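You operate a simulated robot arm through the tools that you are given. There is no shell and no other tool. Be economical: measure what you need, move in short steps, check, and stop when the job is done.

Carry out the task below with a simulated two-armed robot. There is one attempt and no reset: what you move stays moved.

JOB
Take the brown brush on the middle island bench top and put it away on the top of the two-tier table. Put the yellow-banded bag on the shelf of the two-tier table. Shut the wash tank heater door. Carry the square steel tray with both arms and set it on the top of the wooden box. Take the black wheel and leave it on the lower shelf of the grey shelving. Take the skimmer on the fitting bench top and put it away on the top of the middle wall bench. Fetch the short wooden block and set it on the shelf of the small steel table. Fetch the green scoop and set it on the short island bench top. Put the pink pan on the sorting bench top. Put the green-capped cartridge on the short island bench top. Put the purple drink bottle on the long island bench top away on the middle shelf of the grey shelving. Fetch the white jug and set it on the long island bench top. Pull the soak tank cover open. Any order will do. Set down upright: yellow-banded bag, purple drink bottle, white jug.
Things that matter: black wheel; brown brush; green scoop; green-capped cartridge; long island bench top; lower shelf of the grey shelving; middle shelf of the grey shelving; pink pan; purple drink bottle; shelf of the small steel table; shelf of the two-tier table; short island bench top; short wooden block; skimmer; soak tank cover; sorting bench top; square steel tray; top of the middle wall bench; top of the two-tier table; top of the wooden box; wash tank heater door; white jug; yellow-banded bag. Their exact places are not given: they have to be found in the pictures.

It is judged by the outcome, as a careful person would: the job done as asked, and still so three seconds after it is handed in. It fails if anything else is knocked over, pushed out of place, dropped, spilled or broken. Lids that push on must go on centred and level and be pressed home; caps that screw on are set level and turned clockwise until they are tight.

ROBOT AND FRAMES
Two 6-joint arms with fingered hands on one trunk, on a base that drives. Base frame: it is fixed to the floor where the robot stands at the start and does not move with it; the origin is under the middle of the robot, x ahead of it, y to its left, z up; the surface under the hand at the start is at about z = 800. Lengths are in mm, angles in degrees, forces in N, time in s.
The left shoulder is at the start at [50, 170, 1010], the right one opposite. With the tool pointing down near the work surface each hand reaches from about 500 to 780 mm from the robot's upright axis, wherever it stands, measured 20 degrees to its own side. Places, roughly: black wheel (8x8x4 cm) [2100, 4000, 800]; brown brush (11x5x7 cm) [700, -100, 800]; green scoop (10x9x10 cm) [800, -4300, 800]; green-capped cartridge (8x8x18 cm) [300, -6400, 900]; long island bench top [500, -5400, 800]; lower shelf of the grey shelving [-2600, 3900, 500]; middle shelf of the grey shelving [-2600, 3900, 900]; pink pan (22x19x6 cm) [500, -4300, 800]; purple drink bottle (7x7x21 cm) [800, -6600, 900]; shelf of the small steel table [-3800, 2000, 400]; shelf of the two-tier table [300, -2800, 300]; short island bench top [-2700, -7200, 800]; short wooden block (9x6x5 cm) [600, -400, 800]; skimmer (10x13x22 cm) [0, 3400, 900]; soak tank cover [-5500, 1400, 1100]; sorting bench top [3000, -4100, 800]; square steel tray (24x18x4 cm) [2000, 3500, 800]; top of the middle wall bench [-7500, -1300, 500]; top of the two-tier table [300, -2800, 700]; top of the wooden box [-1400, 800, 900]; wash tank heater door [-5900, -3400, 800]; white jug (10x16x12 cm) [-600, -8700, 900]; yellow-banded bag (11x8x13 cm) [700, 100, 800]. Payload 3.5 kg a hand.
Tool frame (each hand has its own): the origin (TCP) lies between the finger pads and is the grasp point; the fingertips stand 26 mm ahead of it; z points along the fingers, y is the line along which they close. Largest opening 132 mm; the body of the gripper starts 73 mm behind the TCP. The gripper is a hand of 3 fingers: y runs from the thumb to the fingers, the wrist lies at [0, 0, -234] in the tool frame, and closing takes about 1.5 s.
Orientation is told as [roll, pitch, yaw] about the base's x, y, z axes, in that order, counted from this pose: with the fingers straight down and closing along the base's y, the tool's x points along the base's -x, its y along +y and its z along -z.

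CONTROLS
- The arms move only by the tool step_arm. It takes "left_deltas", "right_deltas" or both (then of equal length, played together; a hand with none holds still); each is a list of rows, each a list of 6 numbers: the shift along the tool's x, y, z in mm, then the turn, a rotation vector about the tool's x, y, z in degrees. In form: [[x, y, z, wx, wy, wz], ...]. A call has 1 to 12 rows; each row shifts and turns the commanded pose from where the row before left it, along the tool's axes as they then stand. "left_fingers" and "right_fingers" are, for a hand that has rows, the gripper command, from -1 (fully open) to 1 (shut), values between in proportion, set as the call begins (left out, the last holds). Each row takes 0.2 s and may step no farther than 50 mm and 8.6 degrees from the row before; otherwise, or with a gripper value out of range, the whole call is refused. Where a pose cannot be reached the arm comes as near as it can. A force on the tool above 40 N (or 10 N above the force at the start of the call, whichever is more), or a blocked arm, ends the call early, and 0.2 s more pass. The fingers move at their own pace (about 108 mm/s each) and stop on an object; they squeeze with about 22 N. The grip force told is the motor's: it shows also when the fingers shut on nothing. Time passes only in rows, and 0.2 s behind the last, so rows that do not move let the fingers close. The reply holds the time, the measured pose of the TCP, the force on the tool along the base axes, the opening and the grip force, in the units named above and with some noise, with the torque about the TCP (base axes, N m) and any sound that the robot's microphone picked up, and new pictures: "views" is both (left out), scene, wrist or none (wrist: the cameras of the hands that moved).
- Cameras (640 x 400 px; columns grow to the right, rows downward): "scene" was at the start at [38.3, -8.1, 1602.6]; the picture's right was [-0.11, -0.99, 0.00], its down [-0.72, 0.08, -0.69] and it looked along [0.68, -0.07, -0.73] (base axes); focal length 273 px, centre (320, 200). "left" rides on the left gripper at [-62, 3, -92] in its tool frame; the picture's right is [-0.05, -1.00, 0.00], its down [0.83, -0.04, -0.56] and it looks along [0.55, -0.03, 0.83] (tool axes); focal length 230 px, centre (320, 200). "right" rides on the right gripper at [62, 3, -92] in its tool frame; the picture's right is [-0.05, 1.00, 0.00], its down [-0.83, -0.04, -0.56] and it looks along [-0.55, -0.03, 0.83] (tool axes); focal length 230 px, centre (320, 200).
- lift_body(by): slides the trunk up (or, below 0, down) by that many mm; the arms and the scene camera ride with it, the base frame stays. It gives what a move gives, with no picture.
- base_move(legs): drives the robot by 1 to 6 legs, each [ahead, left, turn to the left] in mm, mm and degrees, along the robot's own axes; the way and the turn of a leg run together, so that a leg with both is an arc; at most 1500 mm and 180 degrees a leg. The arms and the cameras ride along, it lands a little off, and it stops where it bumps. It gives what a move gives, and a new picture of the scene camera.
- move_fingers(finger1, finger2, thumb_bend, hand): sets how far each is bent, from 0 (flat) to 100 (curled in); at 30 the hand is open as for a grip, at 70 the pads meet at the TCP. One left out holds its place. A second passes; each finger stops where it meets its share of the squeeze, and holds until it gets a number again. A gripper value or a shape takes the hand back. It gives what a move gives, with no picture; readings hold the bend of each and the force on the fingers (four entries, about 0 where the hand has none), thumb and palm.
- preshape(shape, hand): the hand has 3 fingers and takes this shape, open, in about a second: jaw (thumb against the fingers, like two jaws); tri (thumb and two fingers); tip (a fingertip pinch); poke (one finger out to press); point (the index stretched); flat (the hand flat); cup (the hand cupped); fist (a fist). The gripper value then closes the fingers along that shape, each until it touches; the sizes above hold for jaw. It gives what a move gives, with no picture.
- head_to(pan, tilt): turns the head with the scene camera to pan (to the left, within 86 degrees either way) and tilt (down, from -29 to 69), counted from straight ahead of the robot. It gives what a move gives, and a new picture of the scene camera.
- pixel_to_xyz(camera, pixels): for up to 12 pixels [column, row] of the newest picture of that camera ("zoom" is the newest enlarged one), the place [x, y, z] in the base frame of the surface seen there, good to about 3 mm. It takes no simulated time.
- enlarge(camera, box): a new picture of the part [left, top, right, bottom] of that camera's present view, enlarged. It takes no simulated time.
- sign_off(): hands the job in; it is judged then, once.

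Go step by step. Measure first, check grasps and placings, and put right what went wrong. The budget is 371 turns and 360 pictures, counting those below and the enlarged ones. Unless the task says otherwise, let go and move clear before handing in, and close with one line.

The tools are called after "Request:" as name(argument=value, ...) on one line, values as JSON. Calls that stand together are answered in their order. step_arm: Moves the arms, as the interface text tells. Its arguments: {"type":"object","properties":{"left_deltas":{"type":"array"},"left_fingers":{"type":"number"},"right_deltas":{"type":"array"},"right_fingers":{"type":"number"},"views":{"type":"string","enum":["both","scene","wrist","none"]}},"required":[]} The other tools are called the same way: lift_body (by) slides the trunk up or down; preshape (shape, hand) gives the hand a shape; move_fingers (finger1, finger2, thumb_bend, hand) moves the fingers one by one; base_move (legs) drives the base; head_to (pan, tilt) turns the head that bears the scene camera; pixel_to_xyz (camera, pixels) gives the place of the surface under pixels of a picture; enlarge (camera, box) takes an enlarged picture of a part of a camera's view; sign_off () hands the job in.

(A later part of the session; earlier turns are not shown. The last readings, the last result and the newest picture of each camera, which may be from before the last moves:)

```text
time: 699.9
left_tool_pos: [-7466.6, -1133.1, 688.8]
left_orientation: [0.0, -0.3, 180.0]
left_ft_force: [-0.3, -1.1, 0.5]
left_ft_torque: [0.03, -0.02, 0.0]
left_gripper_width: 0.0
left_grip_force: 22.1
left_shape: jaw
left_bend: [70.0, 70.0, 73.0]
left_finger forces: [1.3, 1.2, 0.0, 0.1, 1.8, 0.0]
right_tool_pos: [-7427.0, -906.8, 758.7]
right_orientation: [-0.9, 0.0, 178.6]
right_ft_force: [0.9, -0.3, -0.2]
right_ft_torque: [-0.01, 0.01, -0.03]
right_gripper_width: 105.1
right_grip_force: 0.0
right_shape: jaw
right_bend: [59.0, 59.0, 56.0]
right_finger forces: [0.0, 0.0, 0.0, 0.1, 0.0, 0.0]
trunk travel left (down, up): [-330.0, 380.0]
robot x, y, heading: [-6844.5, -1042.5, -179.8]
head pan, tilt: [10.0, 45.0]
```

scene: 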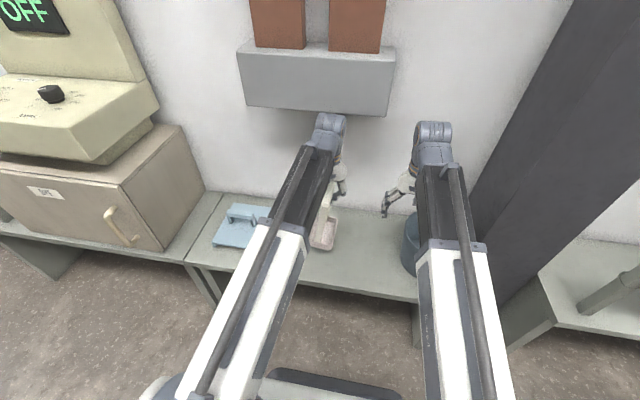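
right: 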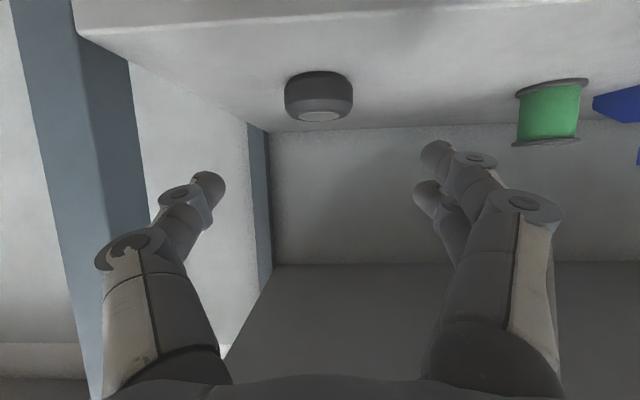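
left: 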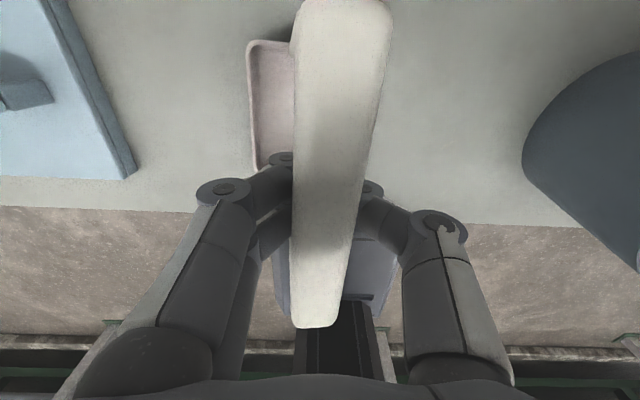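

It's touching down (weight off at z 689). I'll lower 1 mm, open, and lift clear.

Request:
step_arm(left_deltas=[[0, 0, 1, 0, 0, 0], [0, 0, 0, 0, 0, 0], [0, 0, 0, 0, 0, 0], [0, 0, 0, 0, 0, 0], [0, 0, 0, 0, 0, 0]], left_fingers=-0.1, views="wrist")

Request:
step_arm(left_deltas=[[0, 0, -20, 0, 0, 0], [0, 0, -40, 0, 0, 0], [0, 0, -40, 0, 0, 0], [0, 0, -40, 0, 0, 0]], views="both")

```text
time: 701.1
left_tool_pos: [-7466.8, -1132.8, 687.1]
left_orientation: [0.0, -0.3, 179.9]
left_ft_force: [-0.2, 0.1, -1.0]
left_ft_torque: [-0.01, 0.04, 0.0]
left_gripper_width: 72.4
left_grip_force: 0.0
left_shape: jaw
left_bend: [72.0, 72.0, 70.0]
left_finger forces: [0.1, 0.0, 0.0, 0.0, 0.0, 0.0]
right_tool_pos: [-7426.7, -906.6, 758.4]
right_orientation: [-0.7, 0.0, 178.6]
right_ft_force: [-0.3, -0.4, -0.9]
right_ft_torque: [-0.01, -0.01, 0.02]
right_gripper_width: 105.5
right_grip_force: 0.0
right_shape: jaw
right_bend: [59.0, 59.0, 56.0]
right_finger forces: [0.1, 0.1, 0.0, 0.1, 0.1, 0.0]
trunk travel left (down, up): [-330.0, 380.0]
robot x, y, heading: [-6845.3, -1039.1, -179.9]
head pan, tilt: [10.0, 45.0]
```

left: 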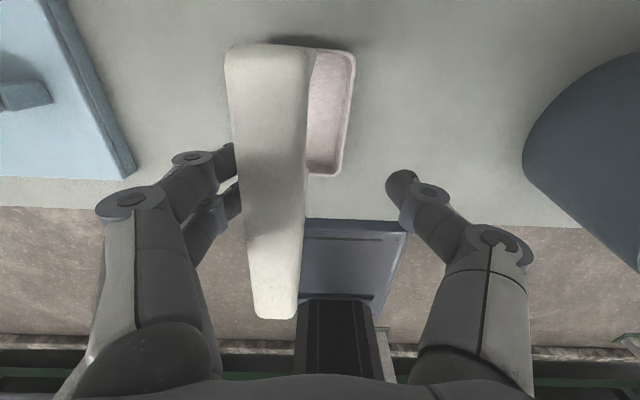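

```text
time: 702.1
left_tool_pos: [-7467.4, -1134.0, 827.4]
left_orientation: [-0.1, -0.2, 180.0]
left_ft_force: [-0.2, 0.8, 0.3]
left_ft_torque: [-0.02, -0.01, 0.01]
left_gripper_width: 72.5
left_grip_force: 0.1
left_shape: jaw
left_bend: [72.0, 72.0, 70.0]
left_finger forces: [0.0, 0.0, 0.1, 0.1, 0.0, 0.0]
right_tool_pos: [-7426.7, -908.0, 759.6]
right_orientation: [-0.8, 0.0, 178.6]
right_ft_force: [-0.8, -0.6, 0.1]
right_ft_torque: [0.02, 0.02, -0.05]
right_gripper_width: 105.2
right_grip_force: 0.0
right_shape: jaw
right_bend: [59.0, 59.0, 56.0]
right_finger forces: [0.0, 0.1, 0.1, 0.0, 0.0, 0.0]
trunk travel left (down, up): [-330.0, 380.0]
robot x, y, heading: [-6842.0, -1041.5, -179.6]
head pan, tilt: [10.0, 45.0]
```

scene: 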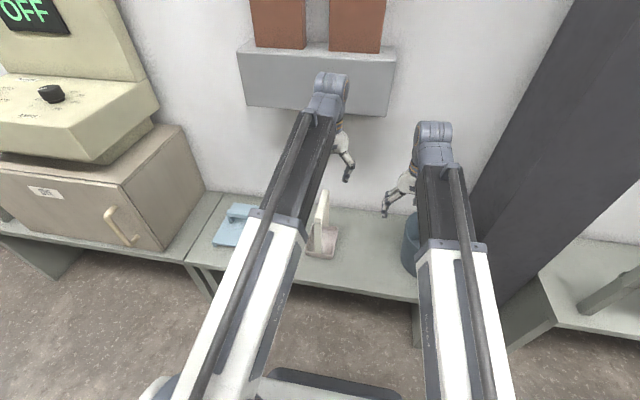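
left: 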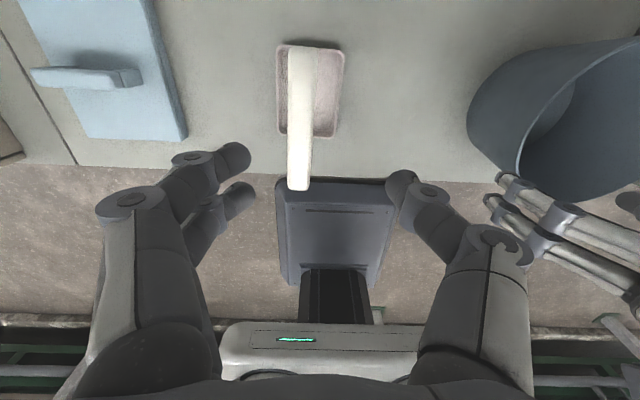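

The skimmer stands on the middle bench. Next is the wash tank heater door near (-5900,-3400). I'll raise the trunk, turn south and go look.

Request:
base_move(legs=[[-150, 0, 0]])

Request:
lift_body(by=340)

Request:
base_move(legs=[[0, 0, 90], [1200, 0, 0]])

Request:
head_to(pan=40, tilt=25)

```text
time: 703.5
left_tool_pos: [-7317.2, -1134.2, 827.1]
left_orientation: [0.0, -0.1, 179.9]
left_ft_force: [0.1, -0.6, -0.3]
left_ft_torque: [0.02, -0.03, -0.02]
left_gripper_width: 72.3
left_grip_force: 0.0
left_shape: jaw
left_bend: [72.0, 72.0, 70.0]
left_finger forces: [0.2, 0.0, 0.1, 0.0, 0.0, 0.0]
right_tool_pos: [-7275.6, -905.2, 758.3]
right_orientation: [-0.8, 0.1, 178.6]
right_ft_force: [-0.1, 0.4, 0.7]
right_ft_torque: [0.01, -0.02, 0.01]
right_gripper_width: 105.4
right_grip_force: 0.0
right_shape: jaw
right_bend: [59.0, 59.0, 56.0]
right_finger forces: [0.0, 0.0, 0.1, 0.0, 0.0, 0.0]
trunk travel left (down, up): [-330.0, 380.0]
robot x, y, heading: [-6695.7, -1040.1, -180.1]
head pan, tilt: [10.0, 45.0]
```

scene: 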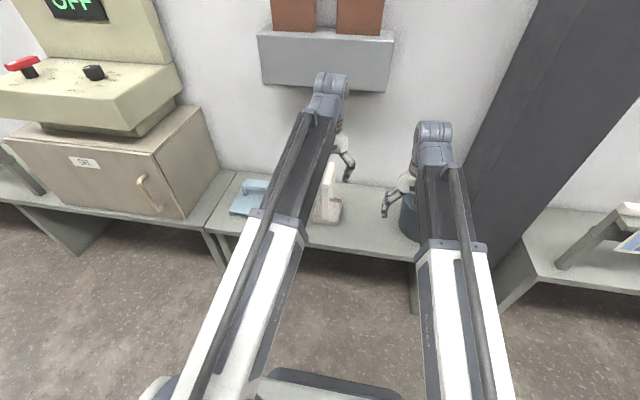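

```text
time: 706.8
left_tool_pos: [-7317.2, -1133.1, 1166.5]
left_orientation: [-0.1, -0.1, 179.8]
left_ft_force: [0.1, 0.7, 0.3]
left_ft_torque: [0.02, 0.04, -0.06]
left_gripper_width: 72.6
left_grip_force: 0.1
left_shape: jaw
left_bend: [72.0, 72.0, 70.0]
left_finger forces: [0.1, 0.0, 0.0, 0.0, 0.0, 0.1]
right_tool_pos: [-7276.5, -904.6, 1099.3]
right_orientation: [-0.8, -0.1, 178.5]
right_ft_force: [0.3, -0.3, 0.4]
right_ft_torque: [-0.01, 0.0, 0.01]
right_gripper_width: 105.6
right_grip_force: 0.2
right_shape: jaw
right_bend: [59.0, 59.0, 56.0]
right_finger forces: [0.0, 0.0, 0.0, 0.0, 0.0, 0.0]
trunk travel left (down, up): [-670.0, 40.0]
robot x, y, heading: [-6695.0, -1042.8, -180.0]
head pan, tilt: [10.0, 45.0]
```

```text
time: 716.8
left_tool_pos: [-6544.2, -2866.4, 1167.0]
left_orientation: [0.0, -0.2, -88.4]
left_ft_force: [0.2, -0.4, 0.6]
left_ft_torque: [-0.01, -0.01, 0.03]
left_gripper_width: 72.4
left_grip_force: 0.1
left_shape: jaw
left_bend: [72.0, 72.0, 70.0]
left_finger forces: [0.0, 0.0, 0.0, 0.0, 0.0, 0.1]
right_tool_pos: [-6773.9, -2831.7, 1098.2]
right_orientation: [-0.7, 0.1, -89.7]
right_ft_force: [-0.1, -0.2, 1.1]
right_ft_torque: [0.0, -0.03, -0.01]
right_gripper_width: 105.4
right_grip_force: 0.0
right_shape: jaw
right_bend: [59.0, 59.0, 56.0]
right_finger forces: [0.1, 0.0, 0.0, 0.0, 0.0, 0.0]
trunk travel left (down, up): [-670.0, 40.0]
robot x, y, heading: [-6654.7, -2245.8, -88.2]
head pan, tilt: [10.0, 45.0]
```

scene: 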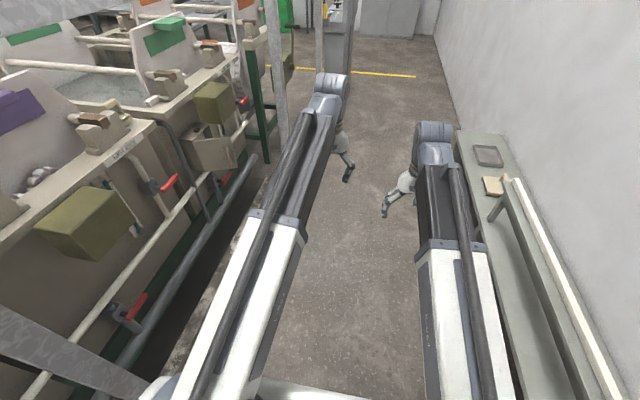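

```text
time: 717.8
left_tool_pos: [-6543.6, -2865.4, 1166.9]
left_orientation: [0.0, -0.2, -88.5]
left_ft_force: [0.2, 0.4, 0.6]
left_ft_torque: [-0.04, -0.01, -0.04]
left_gripper_width: 72.3
left_grip_force: 0.1
left_shape: jaw
left_bend: [72.0, 72.0, 70.0]
left_finger forces: [0.0, 0.1, 0.0, 0.1, 0.1, 0.1]
right_tool_pos: [-6772.8, -2832.0, 1099.0]
right_orientation: [-0.7, 0.0, -89.7]
right_ft_force: [-0.1, 0.3, -0.3]
right_ft_torque: [-0.02, -0.02, -0.05]
right_gripper_width: 105.3
right_grip_force: 0.1
right_shape: jaw
right_bend: [59.0, 59.0, 56.0]
right_finger forces: [0.0, 0.2, 0.1, 0.0, 0.0, 0.0]
trunk travel left (down, up): [-670.0, 40.0]
robot x, y, heading: [-6655.8, -2246.2, -87.9]
head pan, tilt: [40.0, 25.0]
```

scene: 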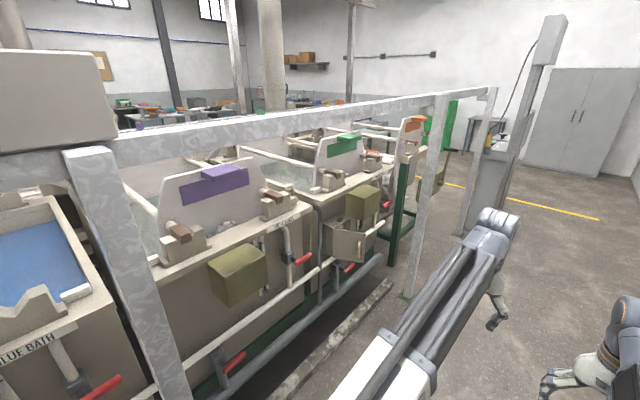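

A box with an open door seems to be at (345,240), beyond the railing. I'll enlarge and measure.

Request:
enlarge(camera="scene", box=[260, 150, 460, 300])

Request:
pixel_to_xyz(camera="scene", pixels=[[330, 240], [355, 245], [362, 240], [345, 222], [440, 100], [405, 290], [360, 205], [345, 255], [250, 130], [390, 250], [375, 235], [470, 215]])

```text
2.67 times, centred on (360, 225) of scene
```

zoom: 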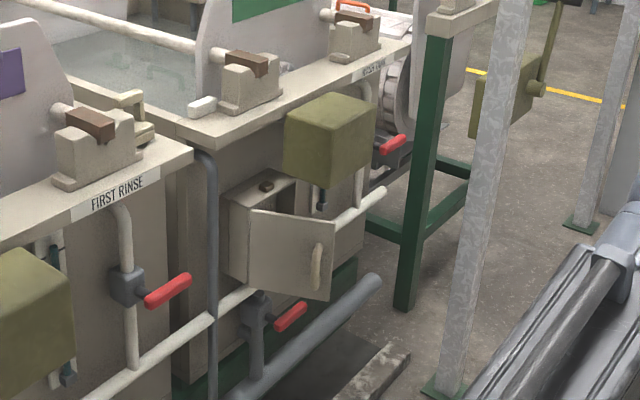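

```text
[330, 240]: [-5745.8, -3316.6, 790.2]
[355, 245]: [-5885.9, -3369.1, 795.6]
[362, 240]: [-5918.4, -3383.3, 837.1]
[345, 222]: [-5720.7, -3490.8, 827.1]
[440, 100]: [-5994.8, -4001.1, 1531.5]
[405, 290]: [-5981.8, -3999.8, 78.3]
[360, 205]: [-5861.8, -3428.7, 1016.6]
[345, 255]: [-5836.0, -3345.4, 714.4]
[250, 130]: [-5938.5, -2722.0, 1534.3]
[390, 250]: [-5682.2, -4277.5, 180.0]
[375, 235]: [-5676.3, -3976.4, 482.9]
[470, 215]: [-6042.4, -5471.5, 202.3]
```

The open heater door is the beige panel with its handle. It hinges on the north side of the box and swings out to the west. I'll measure its corners exactly.

Request:
pixel_to_xyz(camera="zoom", pixels=[[253, 214], [252, 285], [330, 228], [327, 296], [318, 265], [300, 250], [270, 245], [240, 230], [290, 188], [345, 235], [330, 140], [318, 245]])

Request:
enlarge(camera="scene", box=[320, 200, 390, 270])

```text
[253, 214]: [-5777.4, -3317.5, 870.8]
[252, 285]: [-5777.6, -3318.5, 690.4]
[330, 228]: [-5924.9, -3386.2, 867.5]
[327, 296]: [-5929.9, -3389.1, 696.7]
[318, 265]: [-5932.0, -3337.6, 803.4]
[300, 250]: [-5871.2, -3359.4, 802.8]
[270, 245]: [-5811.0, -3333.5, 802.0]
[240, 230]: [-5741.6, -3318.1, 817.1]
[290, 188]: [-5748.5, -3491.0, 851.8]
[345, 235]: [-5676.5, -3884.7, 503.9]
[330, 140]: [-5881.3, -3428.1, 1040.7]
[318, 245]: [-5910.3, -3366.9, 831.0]
```

```text
5.71 times, centred on (355, 235) of scene
```

zoom: 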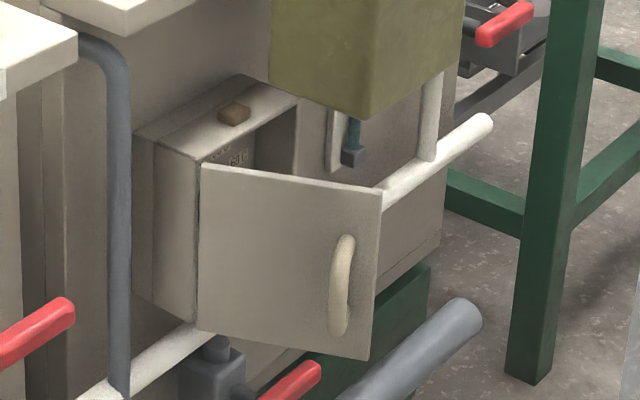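

The door hinges at (-5777,-3318), its edge is at (-5927,-3388), z 690–870, with the handle on the outer face. I need the railing posts' positions to plan the push.

Request:
pixel_to_xyz(camera="scene", pixels=[[125, 270], [150, 380], [420, 200], [408, 295], [350, 315], [320, 345], [300, 115], [480, 150], [260, 262]])

```text
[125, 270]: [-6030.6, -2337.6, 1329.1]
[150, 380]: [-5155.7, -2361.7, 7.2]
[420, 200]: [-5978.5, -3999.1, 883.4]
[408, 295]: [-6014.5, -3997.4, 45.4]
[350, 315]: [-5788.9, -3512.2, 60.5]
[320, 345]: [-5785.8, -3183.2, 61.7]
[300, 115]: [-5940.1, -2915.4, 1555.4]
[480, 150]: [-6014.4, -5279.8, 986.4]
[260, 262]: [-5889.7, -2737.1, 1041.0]
```

The posts are at y -2337 and -4000, leaving a wide gap with the beam high at z 1530. I'll point the closed right hand forward at z 800, tuck the left, and stand northwest of the door to push it shut along a southeast line.

Request:
step_arm(right_deltas=[[-38, 0, 0, 0, 0, 0], [-38, 0, 0, 0, 0, 0], [-38, 0, 0, 0, 0, 0], [-36, 0, 0, 0, -8.3, 0], [0, 0, 0, 0, -8.3, 0], [0, 0, 0, 0, -8.3, 0], [0, 0, 0, 0, -8.3, 0], [0, 0, 0, 0, -8.3, 0], [0, 0, 0, 0, -8.3, 0], [0, 0, 0, 0, -8.4, 0], [0, 0, 0, 0, -8.4, 0], [0, 0, 0, 0, -8.4, 0]], left_deltas=[[25, 0, 25, 0, 0, 0], [25, 0, 25, 0, 0, 0], [25, 0, 25, 0, 0, 0], [25, 0, 25, 0, 0, 0], [0, 0, 30, 0, 0, 0], [0, 0, 30, 0, 0, 0], [0, 0, 30, 0, 0, 0], [0, 0, 27, 0, 0, 0], [0, 0, 0, 0, 0, 0], [0, 0, 0, 0, 0, 0], [0, 0, 0, 0, 0, 0], [0, 0, 0, 0, 0, 0]], right_fingers=1, left_fingers=1, views="none")

Request:
step_arm(right_deltas=[[41.4, 0, 11.1, 0, 0, 0], [41.4, 0, 11.1, 0, 0, 0], [41.4, 0, 11.1, 0, 0, 0], [41.4, 0, 11.1, 0, 0, 0], [41.4, 0, 11.1, 0, 0, 0], [41.4, 0, 11.1, 0, 0, 0], [41.4, 0, 11.1, 0, 0, 0]], views="none")

Request:
base_move(legs=[[240, 164, 0], [0, 0, 41]])

Request:
head_to(pan=0, tilt=40)

```text
time: 720.4
left_tool_pos: [-6547.0, -2767.6, 949.2]
left_orientation: [0.1, -0.2, -88.4]
left_ft_force: [0.3, 0.2, 0.0]
left_ft_torque: [0.0, -0.04, 0.02]
left_gripper_width: 0.0
left_grip_force: 21.8
left_shape: jaw
left_bend: [64.0, 64.0, 66.0]
left_finger forces: [0.0, 0.0, 0.0, 0.1, 0.1, 0.1]
right_tool_pos: [-6772.5, -2982.3, 1099.4]
right_orientation: [-3.1, -75.0, -86.6]
right_ft_force: [0.1, 0.8, 0.0]
right_ft_torque: [-0.04, 0.01, -0.01]
right_gripper_width: 0.3
right_grip_force: 22.0
right_shape: jaw
right_bend: [63.0, 63.0, 66.0]
right_finger forces: [0.0, 0.0, 0.0, 0.1, 0.0, 0.1]
trunk travel left (down, up): [-670.0, 40.0]
robot x, y, heading: [-6656.9, -2247.5, -88.1]
head pan, tilt: [40.0, 25.0]
```

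```text
time: 722.0
left_tool_pos: [-6547.9, -2768.3, 950.2]
left_orientation: [0.0, -0.2, -88.4]
left_ft_force: [0.2, -0.6, 0.2]
left_ft_torque: [-0.01, -0.01, 0.02]
left_gripper_width: 0.1
left_grip_force: 21.8
left_shape: jaw
left_bend: [64.0, 64.0, 66.0]
left_finger forces: [0.0, 0.0, 0.1, 0.1, 0.0, 0.0]
right_tool_pos: [-6777.4, -2981.9, 796.3]
right_orientation: [-3.2, -74.9, -86.6]
right_ft_force: [0.3, -0.1, 0.4]
right_ft_torque: [-0.03, -0.02, -0.01]
right_gripper_width: 0.0
right_grip_force: 21.9
right_shape: jaw
right_bend: [63.0, 63.0, 66.0]
right_finger forces: [0.0, 0.0, 0.0, 0.1, 0.1, 0.0]
trunk travel left (down, up): [-670.0, 40.0]
robot x, y, heading: [-6657.4, -2245.5, -88.2]
head pan, tilt: [40.0, 25.0]
```

```text
time: 725.9
left_tool_pos: [-6053.2, -2793.4, 949.4]
left_orientation: [0.0, -0.1, -46.4]
left_ft_force: [0.1, -0.2, 0.4]
left_ft_torque: [-0.02, 0.0, -0.04]
left_gripper_width: 0.0
left_grip_force: 22.0
left_shape: jaw
left_bend: [64.0, 64.0, 66.0]
left_finger forces: [0.1, 0.1, 0.0, 0.0, 0.0, 0.1]
right_tool_pos: [-6081.3, -3105.5, 798.9]
right_orientation: [-3.4, -74.8, -44.6]
right_ft_force: [0.5, -0.2, 1.0]
right_ft_torque: [0.01, 0.0, -0.02]
right_gripper_width: 0.0
right_grip_force: 21.9
right_shape: jaw
right_bend: [63.0, 63.0, 66.0]
right_finger forces: [0.0, 0.0, 0.1, 0.0, 0.0, 0.1]
trunk travel left (down, up): [-670.0, 40.0]
robot x, y, heading: [-6483.6, -2479.6, -46.3]
head pan, tilt: [40.0, 25.0]
```

scene: 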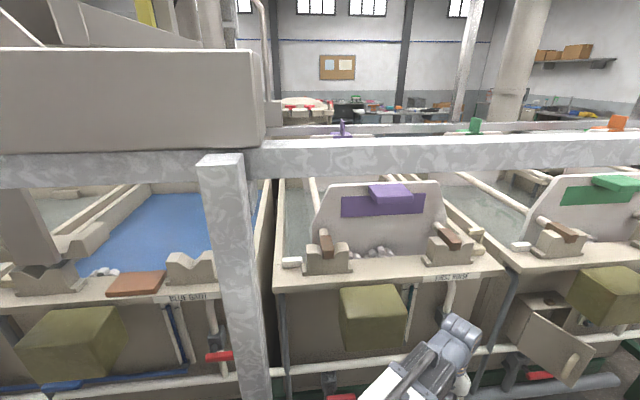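

```text
time: 727.0
left_tool_pos: [-6053.2, -2792.4, 949.2]
left_orientation: [-0.1, -0.2, -46.4]
left_ft_force: [0.1, 0.4, -0.2]
left_ft_torque: [-0.01, -0.01, 0.03]
left_gripper_width: 0.2
left_grip_force: 21.8
left_shape: jaw
left_bend: [64.0, 64.0, 66.0]
left_finger forces: [0.0, 0.0, 0.1, 0.1, 0.0, 0.0]
right_tool_pos: [-6081.1, -3103.9, 797.4]
right_orientation: [-3.3, -75.0, -44.6]
right_ft_force: [-0.4, -0.3, -0.5]
right_ft_torque: [0.01, 0.0, -0.02]
right_gripper_width: 0.0
right_grip_force: 21.6
right_shape: jaw
right_bend: [63.0, 63.0, 66.0]
right_finger forces: [0.1, 0.0, 0.0, 0.2, 0.0, 0.0]
trunk travel left (down, up): [-670.0, 40.0]
robot x, y, heading: [-6482.3, -2475.0, -46.0]
head pan, tilt: [0.0, 40.0]
```

scene: 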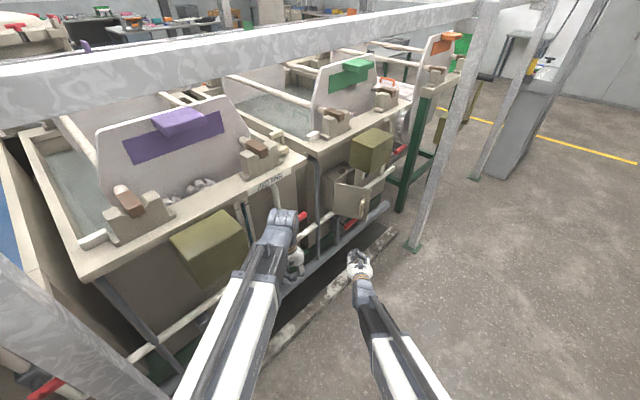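

The left hand would foul the tank from here, so I'll use the left arm as the pusher instead. I'll strafe right 306 into the open aisle, and point the closed left hand forward at z 800.

Request:
base_move(legs=[[0, -310, 0]])

Request:
step_arm(left_deltas=[[-45, 0, 0, 0, 0, 0], [-45, 0, 0, 0, 0, 0], [-45, 0, 0, 0, 0, 0], [-45, 0, 0, 0, -8.3, 0], [-35, 0, 0, 0, -8.3, 0], [0, 0, 0, 0, -8.3, 0], [0, 0, 0, 0, -8.3, 0], [0, 0, 0, 0, -8.3, 0], [0, 0, 0, 0, -8.4, 0], [0, 0, 0, 0, -8.4, 0], [0, 0, 0, 0, -8.4, 0], [0, 0, 0, 0, -8.3, 0]], views="none")

Request:
step_arm(left_deltas=[[36.2, 0, 9.7, 0, 0, 0], [36.2, 0, 9.7, 0, 0, 0], [36.2, 0, 9.7, 0, 0, 0], [36.2, 0, 9.7, 0, 0, 0]], right_deltas=[[-40, 0, -10.7, 0, 0, 0], [-40, 0, -10.7, 0, 0, 0], [-40, 0, -10.7, 0, 0, 0], [-40, 0, -10.7, 0, 0, 0]], views="both")

```text
time: 729.1
left_tool_pos: [-6276.9, -3008.6, 950.0]
left_orientation: [-0.1, -0.1, -46.3]
left_ft_force: [-0.4, -0.2, 0.3]
left_ft_torque: [0.02, 0.03, 0.02]
left_gripper_width: 0.1
left_grip_force: 21.6
left_shape: jaw
left_bend: [64.0, 64.0, 66.0]
left_finger forces: [0.0, 0.0, 0.0, 0.0, 0.0, 0.1]
right_tool_pos: [-6304.7, -3321.0, 797.2]
right_orientation: [-3.2, -74.9, -44.6]
right_ft_force: [-0.1, -0.2, 0.1]
right_ft_torque: [0.0, 0.0, 0.03]
right_gripper_width: 0.2
right_grip_force: 22.1
right_shape: jaw
right_bend: [63.0, 63.0, 66.0]
right_finger forces: [0.0, 0.0, 0.0, 0.0, 0.0, 0.0]
trunk travel left (down, up): [-670.0, 40.0]
robot x, y, heading: [-6708.3, -2691.7, -45.8]
head pan, tilt: [0.0, 40.0]
```

scene: 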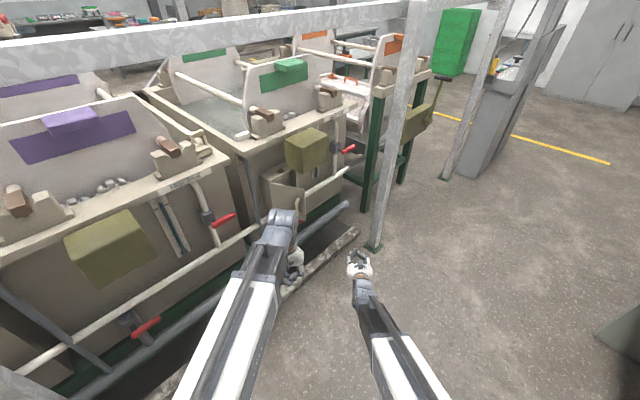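

```text
time: 731.7
left_tool_pos: [-6135.3, -3168.9, 956.7]
left_orientation: [-1.8, -70.1, -47.0]
left_ft_force: [-0.9, 0.9, 0.1]
left_ft_torque: [0.04, -0.02, -0.03]
left_gripper_width: 0.0
left_grip_force: 21.9
left_shape: jaw
left_bend: [64.0, 64.0, 66.0]
left_finger forces: [0.0, 0.0, 0.1, 0.0, 0.0, 0.1]
left hand out of reach, approached as far as the arm can: row 12
right_tool_pos: [-6303.2, -3320.1, 798.3]
right_orientation: [-3.3, -74.9, -44.4]
right_ft_force: [0.1, 0.7, -0.2]
right_ft_torque: [-0.01, 0.0, -0.05]
right_gripper_width: 0.0
right_grip_force: 22.2
right_shape: jaw
right_bend: [63.0, 63.0, 66.0]
right_finger forces: [0.1, 0.0, 0.0, 0.0, 0.0, 0.0]
trunk travel left (down, up): [-670.0, 40.0]
robot x, y, heading: [-6706.9, -2693.6, -46.0]
head pan, tilt: [0.0, 40.0]
```

```text
time: 732.7
left_tool_pos: [-6096.7, -3179.0, 909.3]
left_orientation: [0.7, -68.7, -47.8]
left_ft_force: [0.2, 0.4, 0.0]
left_ft_torque: [0.0, 0.01, 0.01]
left_gripper_width: 0.2
left_grip_force: 21.8
left_shape: jaw
left_bend: [64.0, 64.0, 66.0]
left_finger forces: [0.0, 0.1, 0.0, 0.0, 0.0, 0.0]
left hand out of reach, approached as far as the arm can: row 1, 2, 3, 4
right_tool_pos: [-6302.8, -3319.7, 964.4]
right_orientation: [-3.2, -74.8, -44.6]
right_ft_force: [0.6, 0.0, 0.7]
right_ft_torque: [0.02, 0.0, 0.0]
right_gripper_width: 0.0
right_grip_force: 22.6
right_shape: jaw
right_bend: [63.0, 63.0, 66.0]
right_finger forces: [0.0, 0.0, 0.0, 0.1, 0.0, 0.1]
trunk travel left (down, up): [-670.0, 40.0]
robot x, y, heading: [-6707.7, -2692.3, -46.0]
head pan, tilt: [0.0, 40.0]
```

scene: 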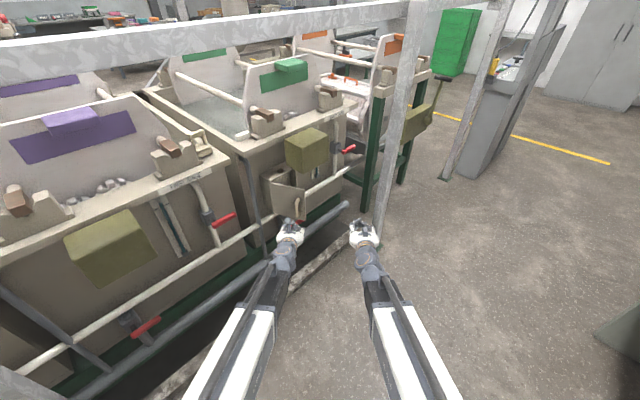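
right: 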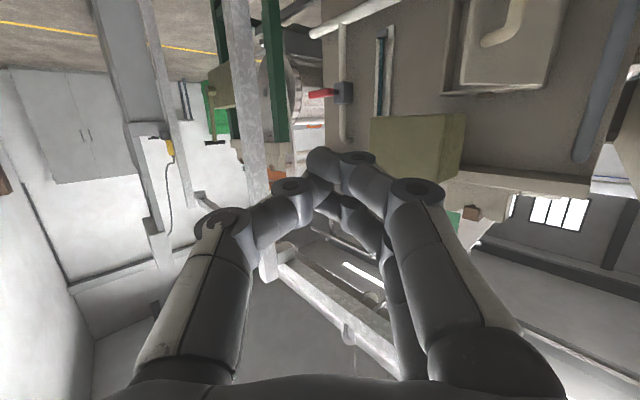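
left: 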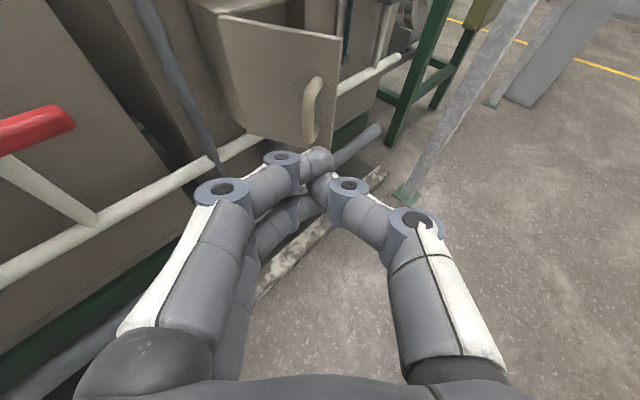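

The left hand points at the door. From this camera I'll measure the door, its handle and the nearby red valve.

Request:
pixel_to_xyz(camera="left", pixels=[[50, 120], [72, 125], [312, 85], [308, 125], [270, 60], [335, 60], [222, 20], [328, 140], [240, 110], [200, 170], [90, 210], [290, 100]])

```text
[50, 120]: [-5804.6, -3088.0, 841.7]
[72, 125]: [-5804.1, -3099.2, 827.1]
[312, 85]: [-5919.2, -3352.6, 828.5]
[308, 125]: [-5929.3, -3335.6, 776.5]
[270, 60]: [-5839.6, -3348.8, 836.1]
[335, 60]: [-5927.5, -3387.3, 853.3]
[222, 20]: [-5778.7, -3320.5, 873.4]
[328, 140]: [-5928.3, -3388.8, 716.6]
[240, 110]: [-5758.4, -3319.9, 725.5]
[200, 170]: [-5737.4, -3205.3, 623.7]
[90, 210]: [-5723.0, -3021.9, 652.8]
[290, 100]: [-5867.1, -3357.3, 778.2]
```

The path for the fingertip is clear: go to about (-5885,-3290), then sweep around to (-5780,-3413). I'll lower the trunk 105 and shift the base ahead and left.

Request:
lift_body(by=-105)

Request:
base_move(legs=[[185, 82, 0]])

Request:
step_arm(left_deltas=[[0, 0, 0, 0, 0, 0]], views="wrist")

```text
time: 734.0
left_tool_pos: [-6096.0, -3179.7, 804.4]
left_orientation: [0.6, -68.7, -47.8]
left_ft_force: [-0.6, 0.4, -0.4]
left_ft_torque: [0.01, 0.0, -0.01]
left_gripper_width: 0.0
left_grip_force: 22.0
left_shape: jaw
left_bend: [64.0, 64.0, 66.0]
left_finger forces: [0.0, 0.1, 0.0, 0.0, 0.0, 0.0]
right_tool_pos: [-6302.2, -3320.5, 859.0]
right_orientation: [-3.3, -75.0, -44.4]
right_ft_force: [0.6, 0.4, -0.1]
right_ft_torque: [0.05, -0.01, 0.01]
right_gripper_width: 0.0
right_grip_force: 22.0
right_shape: jaw
right_bend: [63.0, 63.0, 66.0]
right_finger forces: [0.1, 0.0, 0.0, 0.0, 0.0, 0.0]
trunk travel left (down, up): [-565.0, 145.0]
robot x, y, heading: [-6706.6, -2697.1, -46.0]
head pan, tilt: [0.0, 40.0]
```

```text
time: 735.6
left_tool_pos: [-5910.6, -3255.2, 804.3]
left_orientation: [0.6, -68.7, -47.9]
left_ft_force: [-1.0, 0.4, 0.0]
left_ft_torque: [0.0, -0.02, -0.01]
left_gripper_width: 0.0
left_grip_force: 21.4
left_shape: jaw
left_bend: [64.0, 64.0, 66.0]
left_finger forces: [0.0, 0.0, 0.0, 0.0, 0.1, 0.0]
right_tool_pos: [-6117.5, -3395.6, 859.5]
right_orientation: [-3.3, -74.9, -44.7]
right_ft_force: [0.1, -0.6, -0.8]
right_ft_torque: [0.02, -0.01, -0.02]
right_gripper_width: 0.3
right_grip_force: 22.1
right_shape: jaw
right_bend: [63.0, 63.0, 66.0]
right_finger forces: [0.0, 0.1, 0.0, 0.1, 0.0, 0.1]
trunk travel left (down, up): [-565.0, 145.0]
robot x, y, heading: [-6523.3, -2767.4, -46.2]
head pan, tilt: [0.0, 40.0]
```

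scene: 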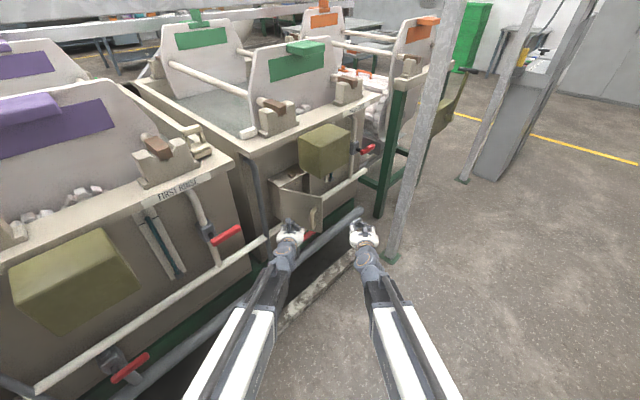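

```text
time: 736.0
left_tool_pos: [-5910.9, -3255.3, 804.8]
left_orientation: [0.6, -68.7, -47.9]
left_ft_force: [0.0, 0.4, 0.1]
left_ft_torque: [-0.03, 0.02, 0.02]
left_gripper_width: 0.1
left_grip_force: 22.3
left_shape: jaw
left_bend: [64.0, 64.0, 66.0]
left_finger forces: [0.0, 0.1, 0.0, 0.0, 0.1, 0.0]
right_tool_pos: [-6115.6, -3394.7, 858.8]
right_orientation: [-3.3, -74.9, -44.6]
right_ft_force: [0.2, -0.6, 0.2]
right_ft_torque: [-0.01, 0.02, 0.0]
right_gripper_width: 0.3
right_grip_force: 21.8
right_shape: jaw
right_bend: [63.0, 63.0, 66.0]
right_finger forces: [0.1, 0.1, 0.0, 0.0, 0.0, 0.1]
trunk travel left (down, up): [-565.0, 145.0]
robot x, y, heading: [-6519.6, -2766.9, -46.0]
head pan, tilt: [0.0, 40.0]
```

left: 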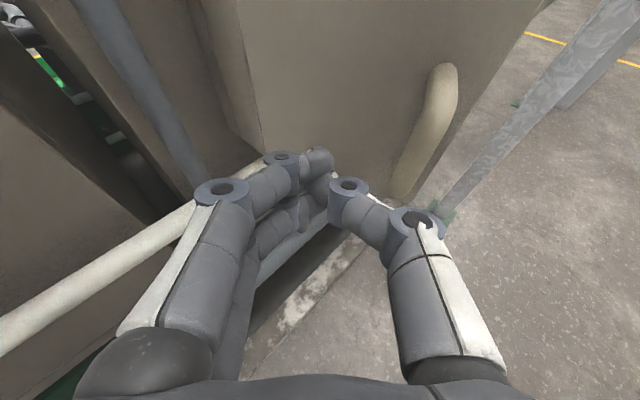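

The fingertips aim just inside the handle. I'll move the base to first contact, then sweep with the arm along the closing arc.

Request:
base_move(legs=[[68, -24, 0]])

Request:
step_arm(left_deltas=[[-11.8, -11.8, 30.3, 0, 0, 0], [-11.4, -2.7, 29.2, 0, 0, 0], [-11.3, 12.2, 29.1, 0, 0, 0]], views="both")

```text
time: 737.1
left_tool_pos: [-5880.7, -3322.8, 804.1]
left_orientation: [0.7, -68.7, -48.0]
left_ft_force: [-0.1, -0.2, 0.5]
left_ft_torque: [-0.02, 0.03, 0.01]
left_gripper_width: 0.1
left_grip_force: 21.7
left_shape: jaw
left_bend: [64.0, 64.0, 66.0]
left_finger forces: [0.0, 0.0, 0.0, 0.0, 0.0, 0.0]
right_tool_pos: [-6086.9, -3462.9, 857.8]
right_orientation: [-3.2, -74.9, -44.7]
right_ft_force: [-1.1, -0.9, -0.1]
right_ft_torque: [0.0, 0.0, -0.01]
right_gripper_width: 0.0
right_grip_force: 21.6
right_shape: jaw
right_bend: [63.0, 63.0, 66.0]
right_finger forces: [0.0, 0.0, 0.0, 0.1, 0.0, 0.0]
trunk travel left (down, up): [-565.0, 145.0]
robot x, y, heading: [-6490.7, -2837.8, -46.1]
head pan, tilt: [0.0, 40.0]
```

scene: 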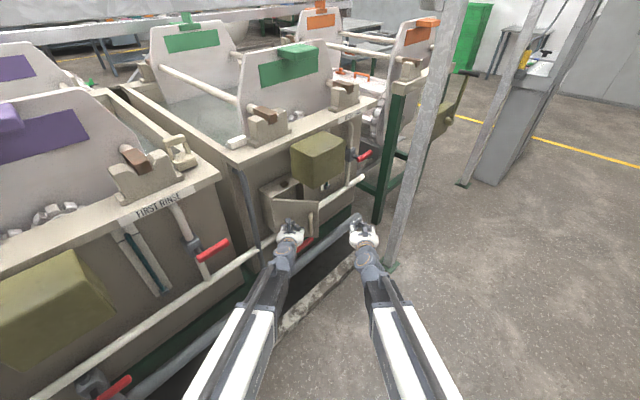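

```text
time: 737.9
left_tool_pos: [-5817.4, -3391.8, 804.8]
left_orientation: [0.5, -68.7, -47.9]
left_ft_force: [0.4, -0.5, 0.2]
left_ft_torque: [-0.03, -0.02, -0.01]
left_gripper_width: 0.1
left_grip_force: 21.7
left_shape: jaw
left_bend: [64.0, 64.0, 66.0]
left_finger forces: [0.0, 0.0, 0.0, 0.0, 0.1, 0.0]
right_tool_pos: [-6087.0, -3462.3, 858.3]
right_orientation: [-3.3, -74.9, -44.7]
right_ft_force: [-0.1, 0.3, 1.1]
right_ft_torque: [0.0, -0.02, -0.03]
right_gripper_width: 0.0
right_grip_force: 22.4
right_shape: jaw
right_bend: [63.0, 63.0, 66.0]
right_finger forces: [0.0, 0.1, 0.1, 0.0, 0.0, 0.0]
trunk travel left (down, up): [-565.0, 145.0]
robot x, y, heading: [-6491.3, -2835.2, -46.3]
head pan, tilt: [0.0, 40.0]
```

scene: 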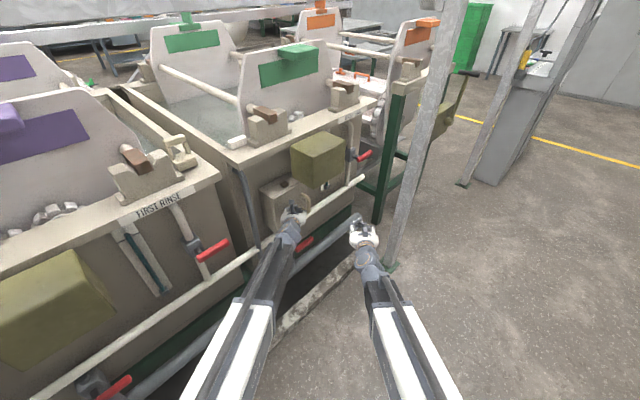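
left: 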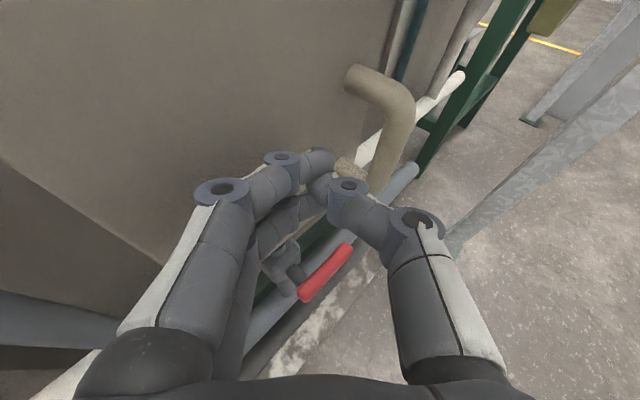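

The door has swung nearly shut. I'll press it home with eastward pushes.

Request:
step_arm(left_deltas=[[-4, 9, 10, 0, 0, 0], [-3, 8, 8, 0, 0, 0], [-2, 5, 5, 0, 0, 0], [0, 0, 0, 0, 0, 0]], views="both")

```text
time: 738.9
left_tool_pos: [-5790.4, -3397.7, 804.3]
left_orientation: [0.8, -68.7, -48.3]
left_ft_force: [-34.3, 8.7, -4.8]
left_ft_torque: [0.02, 0.04, 0.14]
left_gripper_width: 0.0
left_grip_force: 22.0
left_shape: jaw
left_bend: [69.0, 66.0, 67.0]
left_finger forces: [15.3, 9.7, 0.1, 0.1, 0.1, 0.1]
right_tool_pos: [-6089.3, -3463.5, 858.4]
right_orientation: [-3.0, -75.1, -44.9]
right_ft_force: [-0.5, -0.1, 0.6]
right_ft_torque: [-0.02, -0.01, 0.01]
right_gripper_width: 0.0
right_grip_force: 21.7
right_shape: jaw
right_bend: [63.0, 63.0, 66.0]
right_finger forces: [0.0, 0.0, 0.1, 0.0, 0.1, 0.0]
trunk travel left (down, up): [-565.0, 145.0]
robot x, y, heading: [-6488.6, -2834.4, -46.0]
head pan, tilt: [0.0, 40.0]
```

scene: 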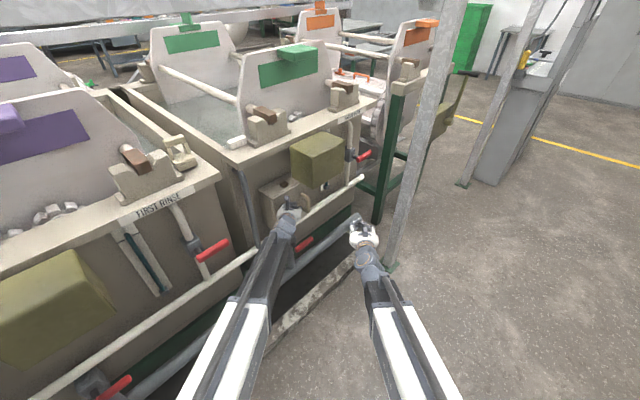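
left: 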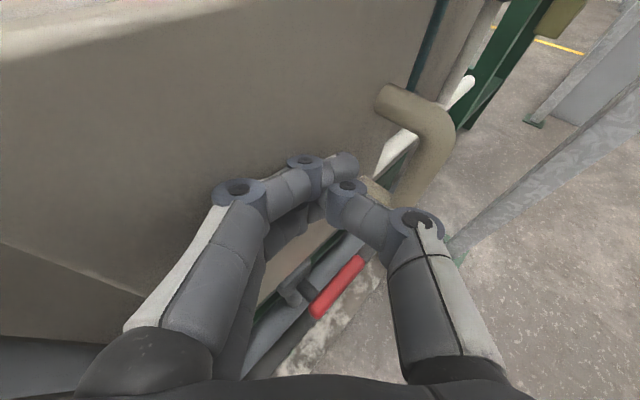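

Resistance of 34 N at the closed plane means the door is home. I'll back the hand off and verify.

Request:
step_arm(left_deltas=[[7.3, -15, -18.6, 0, 0, 0], [14.5, 0, -37, 0, 0, 0], [14.5, 0, -37, 0, 0, 0], [14.5, 0, -37, 0, 0, 0]], views="both")

Request:
pixel_to_xyz(camera="left", pixels=[[200, 60], [260, 80], [320, 60], [300, 120], [360, 100], [280, 30]])

```text
time: 739.9
left_tool_pos: [-5891.5, -3308.0, 803.5]
left_orientation: [0.7, -68.2, -48.1]
left_ft_force: [-0.3, 0.6, 0.3]
left_ft_torque: [-0.03, 0.01, -0.01]
left_gripper_width: 0.1
left_grip_force: 22.2
left_shape: jaw
left_bend: [68.0, 66.0, 67.0]
left_finger forces: [0.0, 0.0, 0.1, 0.0, 0.1, 0.0]
right_tool_pos: [-6086.9, -3462.2, 857.6]
right_orientation: [-3.3, -75.0, -44.7]
right_ft_force: [0.9, 0.5, -0.1]
right_ft_torque: [-0.03, -0.05, 0.01]
right_gripper_width: 0.2
right_grip_force: 22.2
right_shape: jaw
right_bend: [63.0, 63.0, 66.0]
right_finger forces: [0.1, 0.1, 0.0, 0.1, 0.0, 0.1]
trunk travel left (down, up): [-565.0, 145.0]
robot x, y, heading: [-6491.3, -2835.3, -46.0]
head pan, tilt: [0.0, 40.0]
```

scene: 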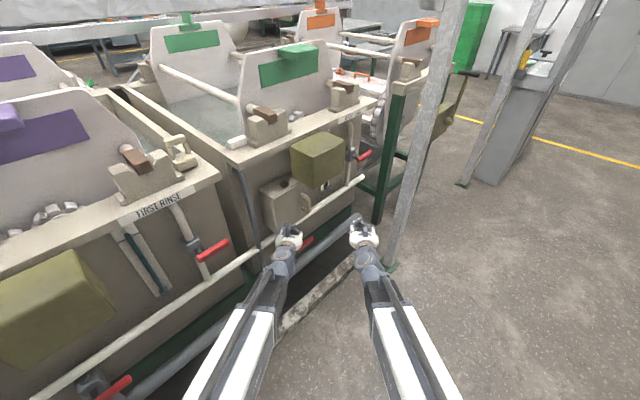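
left: 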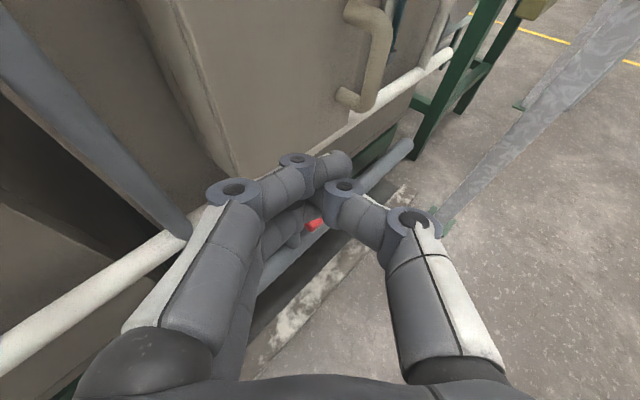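

```text
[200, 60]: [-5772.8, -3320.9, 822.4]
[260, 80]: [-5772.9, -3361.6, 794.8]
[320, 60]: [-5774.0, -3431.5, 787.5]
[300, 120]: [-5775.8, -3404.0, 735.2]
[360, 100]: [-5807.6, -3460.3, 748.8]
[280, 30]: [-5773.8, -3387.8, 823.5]
```

The door is flush (x -5773 throughout). Last is the soak tank cover. I'll back into the aisle and fold both arms upright and close in.

Request:
base_move(legs=[[-280, 0, 0]])

Request:
step_arm(left_deltas=[[0, 0, -10, 0, 8.5, 0], [0, 0, -10, 0, 8.5, 0], [0, 0, -10, 0, 8.5, 0], [0, 0, -10, 0, 8.5, 0], [0, 0, -10, 0, 8.5, 0], [0, 0, 0, 0, 8.5, 0], [0, 0, 0, 0, 8.5, 0], [0, 0, 0, 0, 8.5, 0], [40, 0, -20, 0, 0, 0], [40, 0, -20, 0, 0, 0], [40, 0, -20, 0, 0, 0], [40, 0, -20, 0, 0, 0]], right_deltas=[[0, 0, 0, 0, 8.3, 0], [0, 0, 0, 0, 8.3, 0], [0, 0, 0, 0, 8.3, 0], [0, 0, 0, 0, 8.3, 0], [0, 0, 0, 0, 8.3, 0], [0, 0, 0, 0, 8.3, 0], [0, 0, 0, 0, 8.3, 0], [0, 0, 0, 0, 8.3, 0], [0, 0, 0, 0, 8.3, 0], [40, 0, -10, 0, 0, 0], [40, 0, -10, 0, 0, 0], [40, 0, -10, 0, 0, 0]], views="none")

Request:
step_arm(left_deltas=[[30, 0, -10, 0, 0, 0], [30, 0, -10, 0, 0, 0], [0, 0, 0, 0, 0, 0]], right_deltas=[[40, 0, -10, 0, 0, 0], [40, 0, -10, 0, 0, 0], [0, 0, 0, 0, 0, 0]], views="scene")

```text
time: 741.8
left_tool_pos: [-6085.5, -3102.7, 803.0]
left_orientation: [0.6, -68.2, -47.9]
left_ft_force: [0.5, 0.9, 0.3]
left_ft_torque: [0.01, -0.01, 0.0]
left_gripper_width: 0.1
left_grip_force: 22.2
left_shape: jaw
left_bend: [68.0, 66.0, 67.0]
left_finger forces: [0.0, 0.0, 0.0, 0.1, 0.0, 0.0]
right_tool_pos: [-6281.5, -3258.7, 858.9]
right_orientation: [-3.4, -74.9, -44.5]
right_ft_force: [-0.2, 0.8, 0.3]
right_ft_torque: [-0.01, 0.02, -0.01]
right_gripper_width: 0.1
right_grip_force: 22.2
right_shape: jaw
right_bend: [63.0, 63.0, 66.0]
right_finger forces: [0.1, 0.1, 0.0, 0.0, 0.0, 0.0]
trunk travel left (down, up): [-565.0, 145.0]
robot x, y, heading: [-6686.4, -2635.0, -45.8]
head pan, tilt: [0.0, 40.0]
```

scene: 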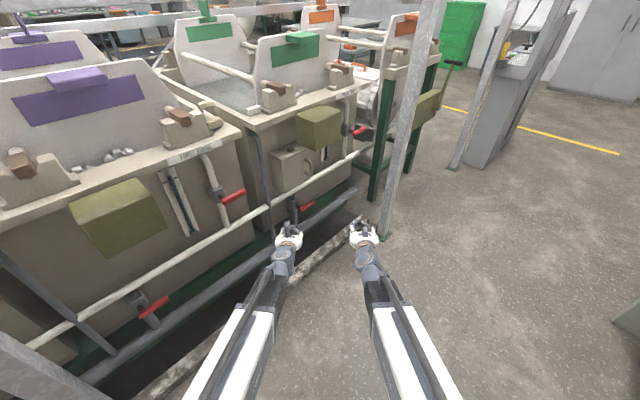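

```text
time: 744.4
left_tool_pos: [-6222.0, -2955.6, 902.8]
left_orientation: [0.7, -3.6, -46.0]
left_ft_force: [-0.4, -0.5, 0.0]
left_ft_torque: [0.02, 0.02, -0.03]
left_gripper_width: 0.1
left_grip_force: 21.7
left_shape: jaw
left_bend: [68.0, 66.0, 67.0]
left_finger forces: [0.0, 0.1, 0.1, 0.0, 0.0, 0.1]
left hand out of reach, approached as far as the arm can: row 1
right_tool_pos: [-6369.2, -3174.0, 878.2]
right_orientation: [-1.2, -5.2, -49.1]
right_ft_force: [-0.1, -0.9, -0.2]
right_ft_torque: [-0.01, -0.01, 0.04]
right_gripper_width: 0.1
right_grip_force: 22.3
right_shape: jaw
right_bend: [63.0, 63.0, 66.0]
right_finger forces: [0.0, 0.0, 0.0, 0.0, 0.0, 0.0]
right hand out of reach, approached as far as the arm can: row 1, 2
trunk travel left (down, up): [-565.0, 145.0]
robot x, y, heading: [-6683.7, -2631.6, -46.1]
head pan, tilt: [0.0, 40.0]
```

```text
time: 745.2
left_tool_pos: [-6263.1, -2913.7, 919.7]
left_orientation: [0.8, -3.5, -46.1]
left_ft_force: [0.6, -0.6, 0.4]
left_ft_torque: [0.0, -0.02, 0.03]
left_gripper_width: 0.0
left_grip_force: 21.6
left_shape: jaw
left_bend: [68.0, 66.0, 67.0]
left_finger forces: [0.1, 0.0, 0.0, 0.0, 0.0, 0.0]
right_tool_pos: [-6421.1, -3112.4, 891.8]
right_orientation: [-1.3, -5.2, -49.1]
right_ft_force: [0.3, 0.4, 0.1]
right_ft_torque: [0.0, 0.0, -0.02]
right_gripper_width: 0.1
right_grip_force: 22.1
right_shape: jaw
right_bend: [63.0, 63.0, 66.0]
right_finger forces: [0.0, 0.1, 0.0, 0.0, 0.1, 0.0]
trunk travel left (down, up): [-565.0, 145.0]
robot x, y, heading: [-6681.3, -2629.7, -46.1]
head pan, tilt: [0.0, 40.0]
```

scene: 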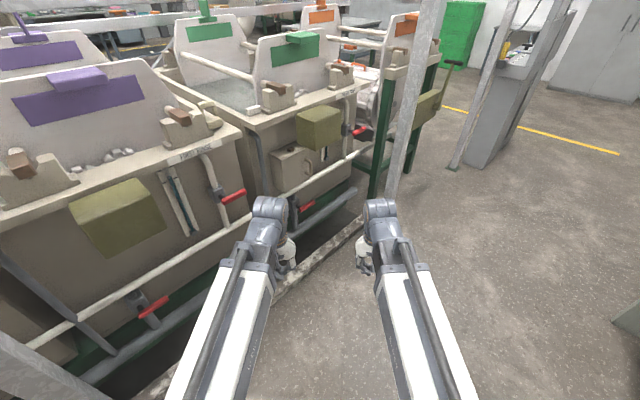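

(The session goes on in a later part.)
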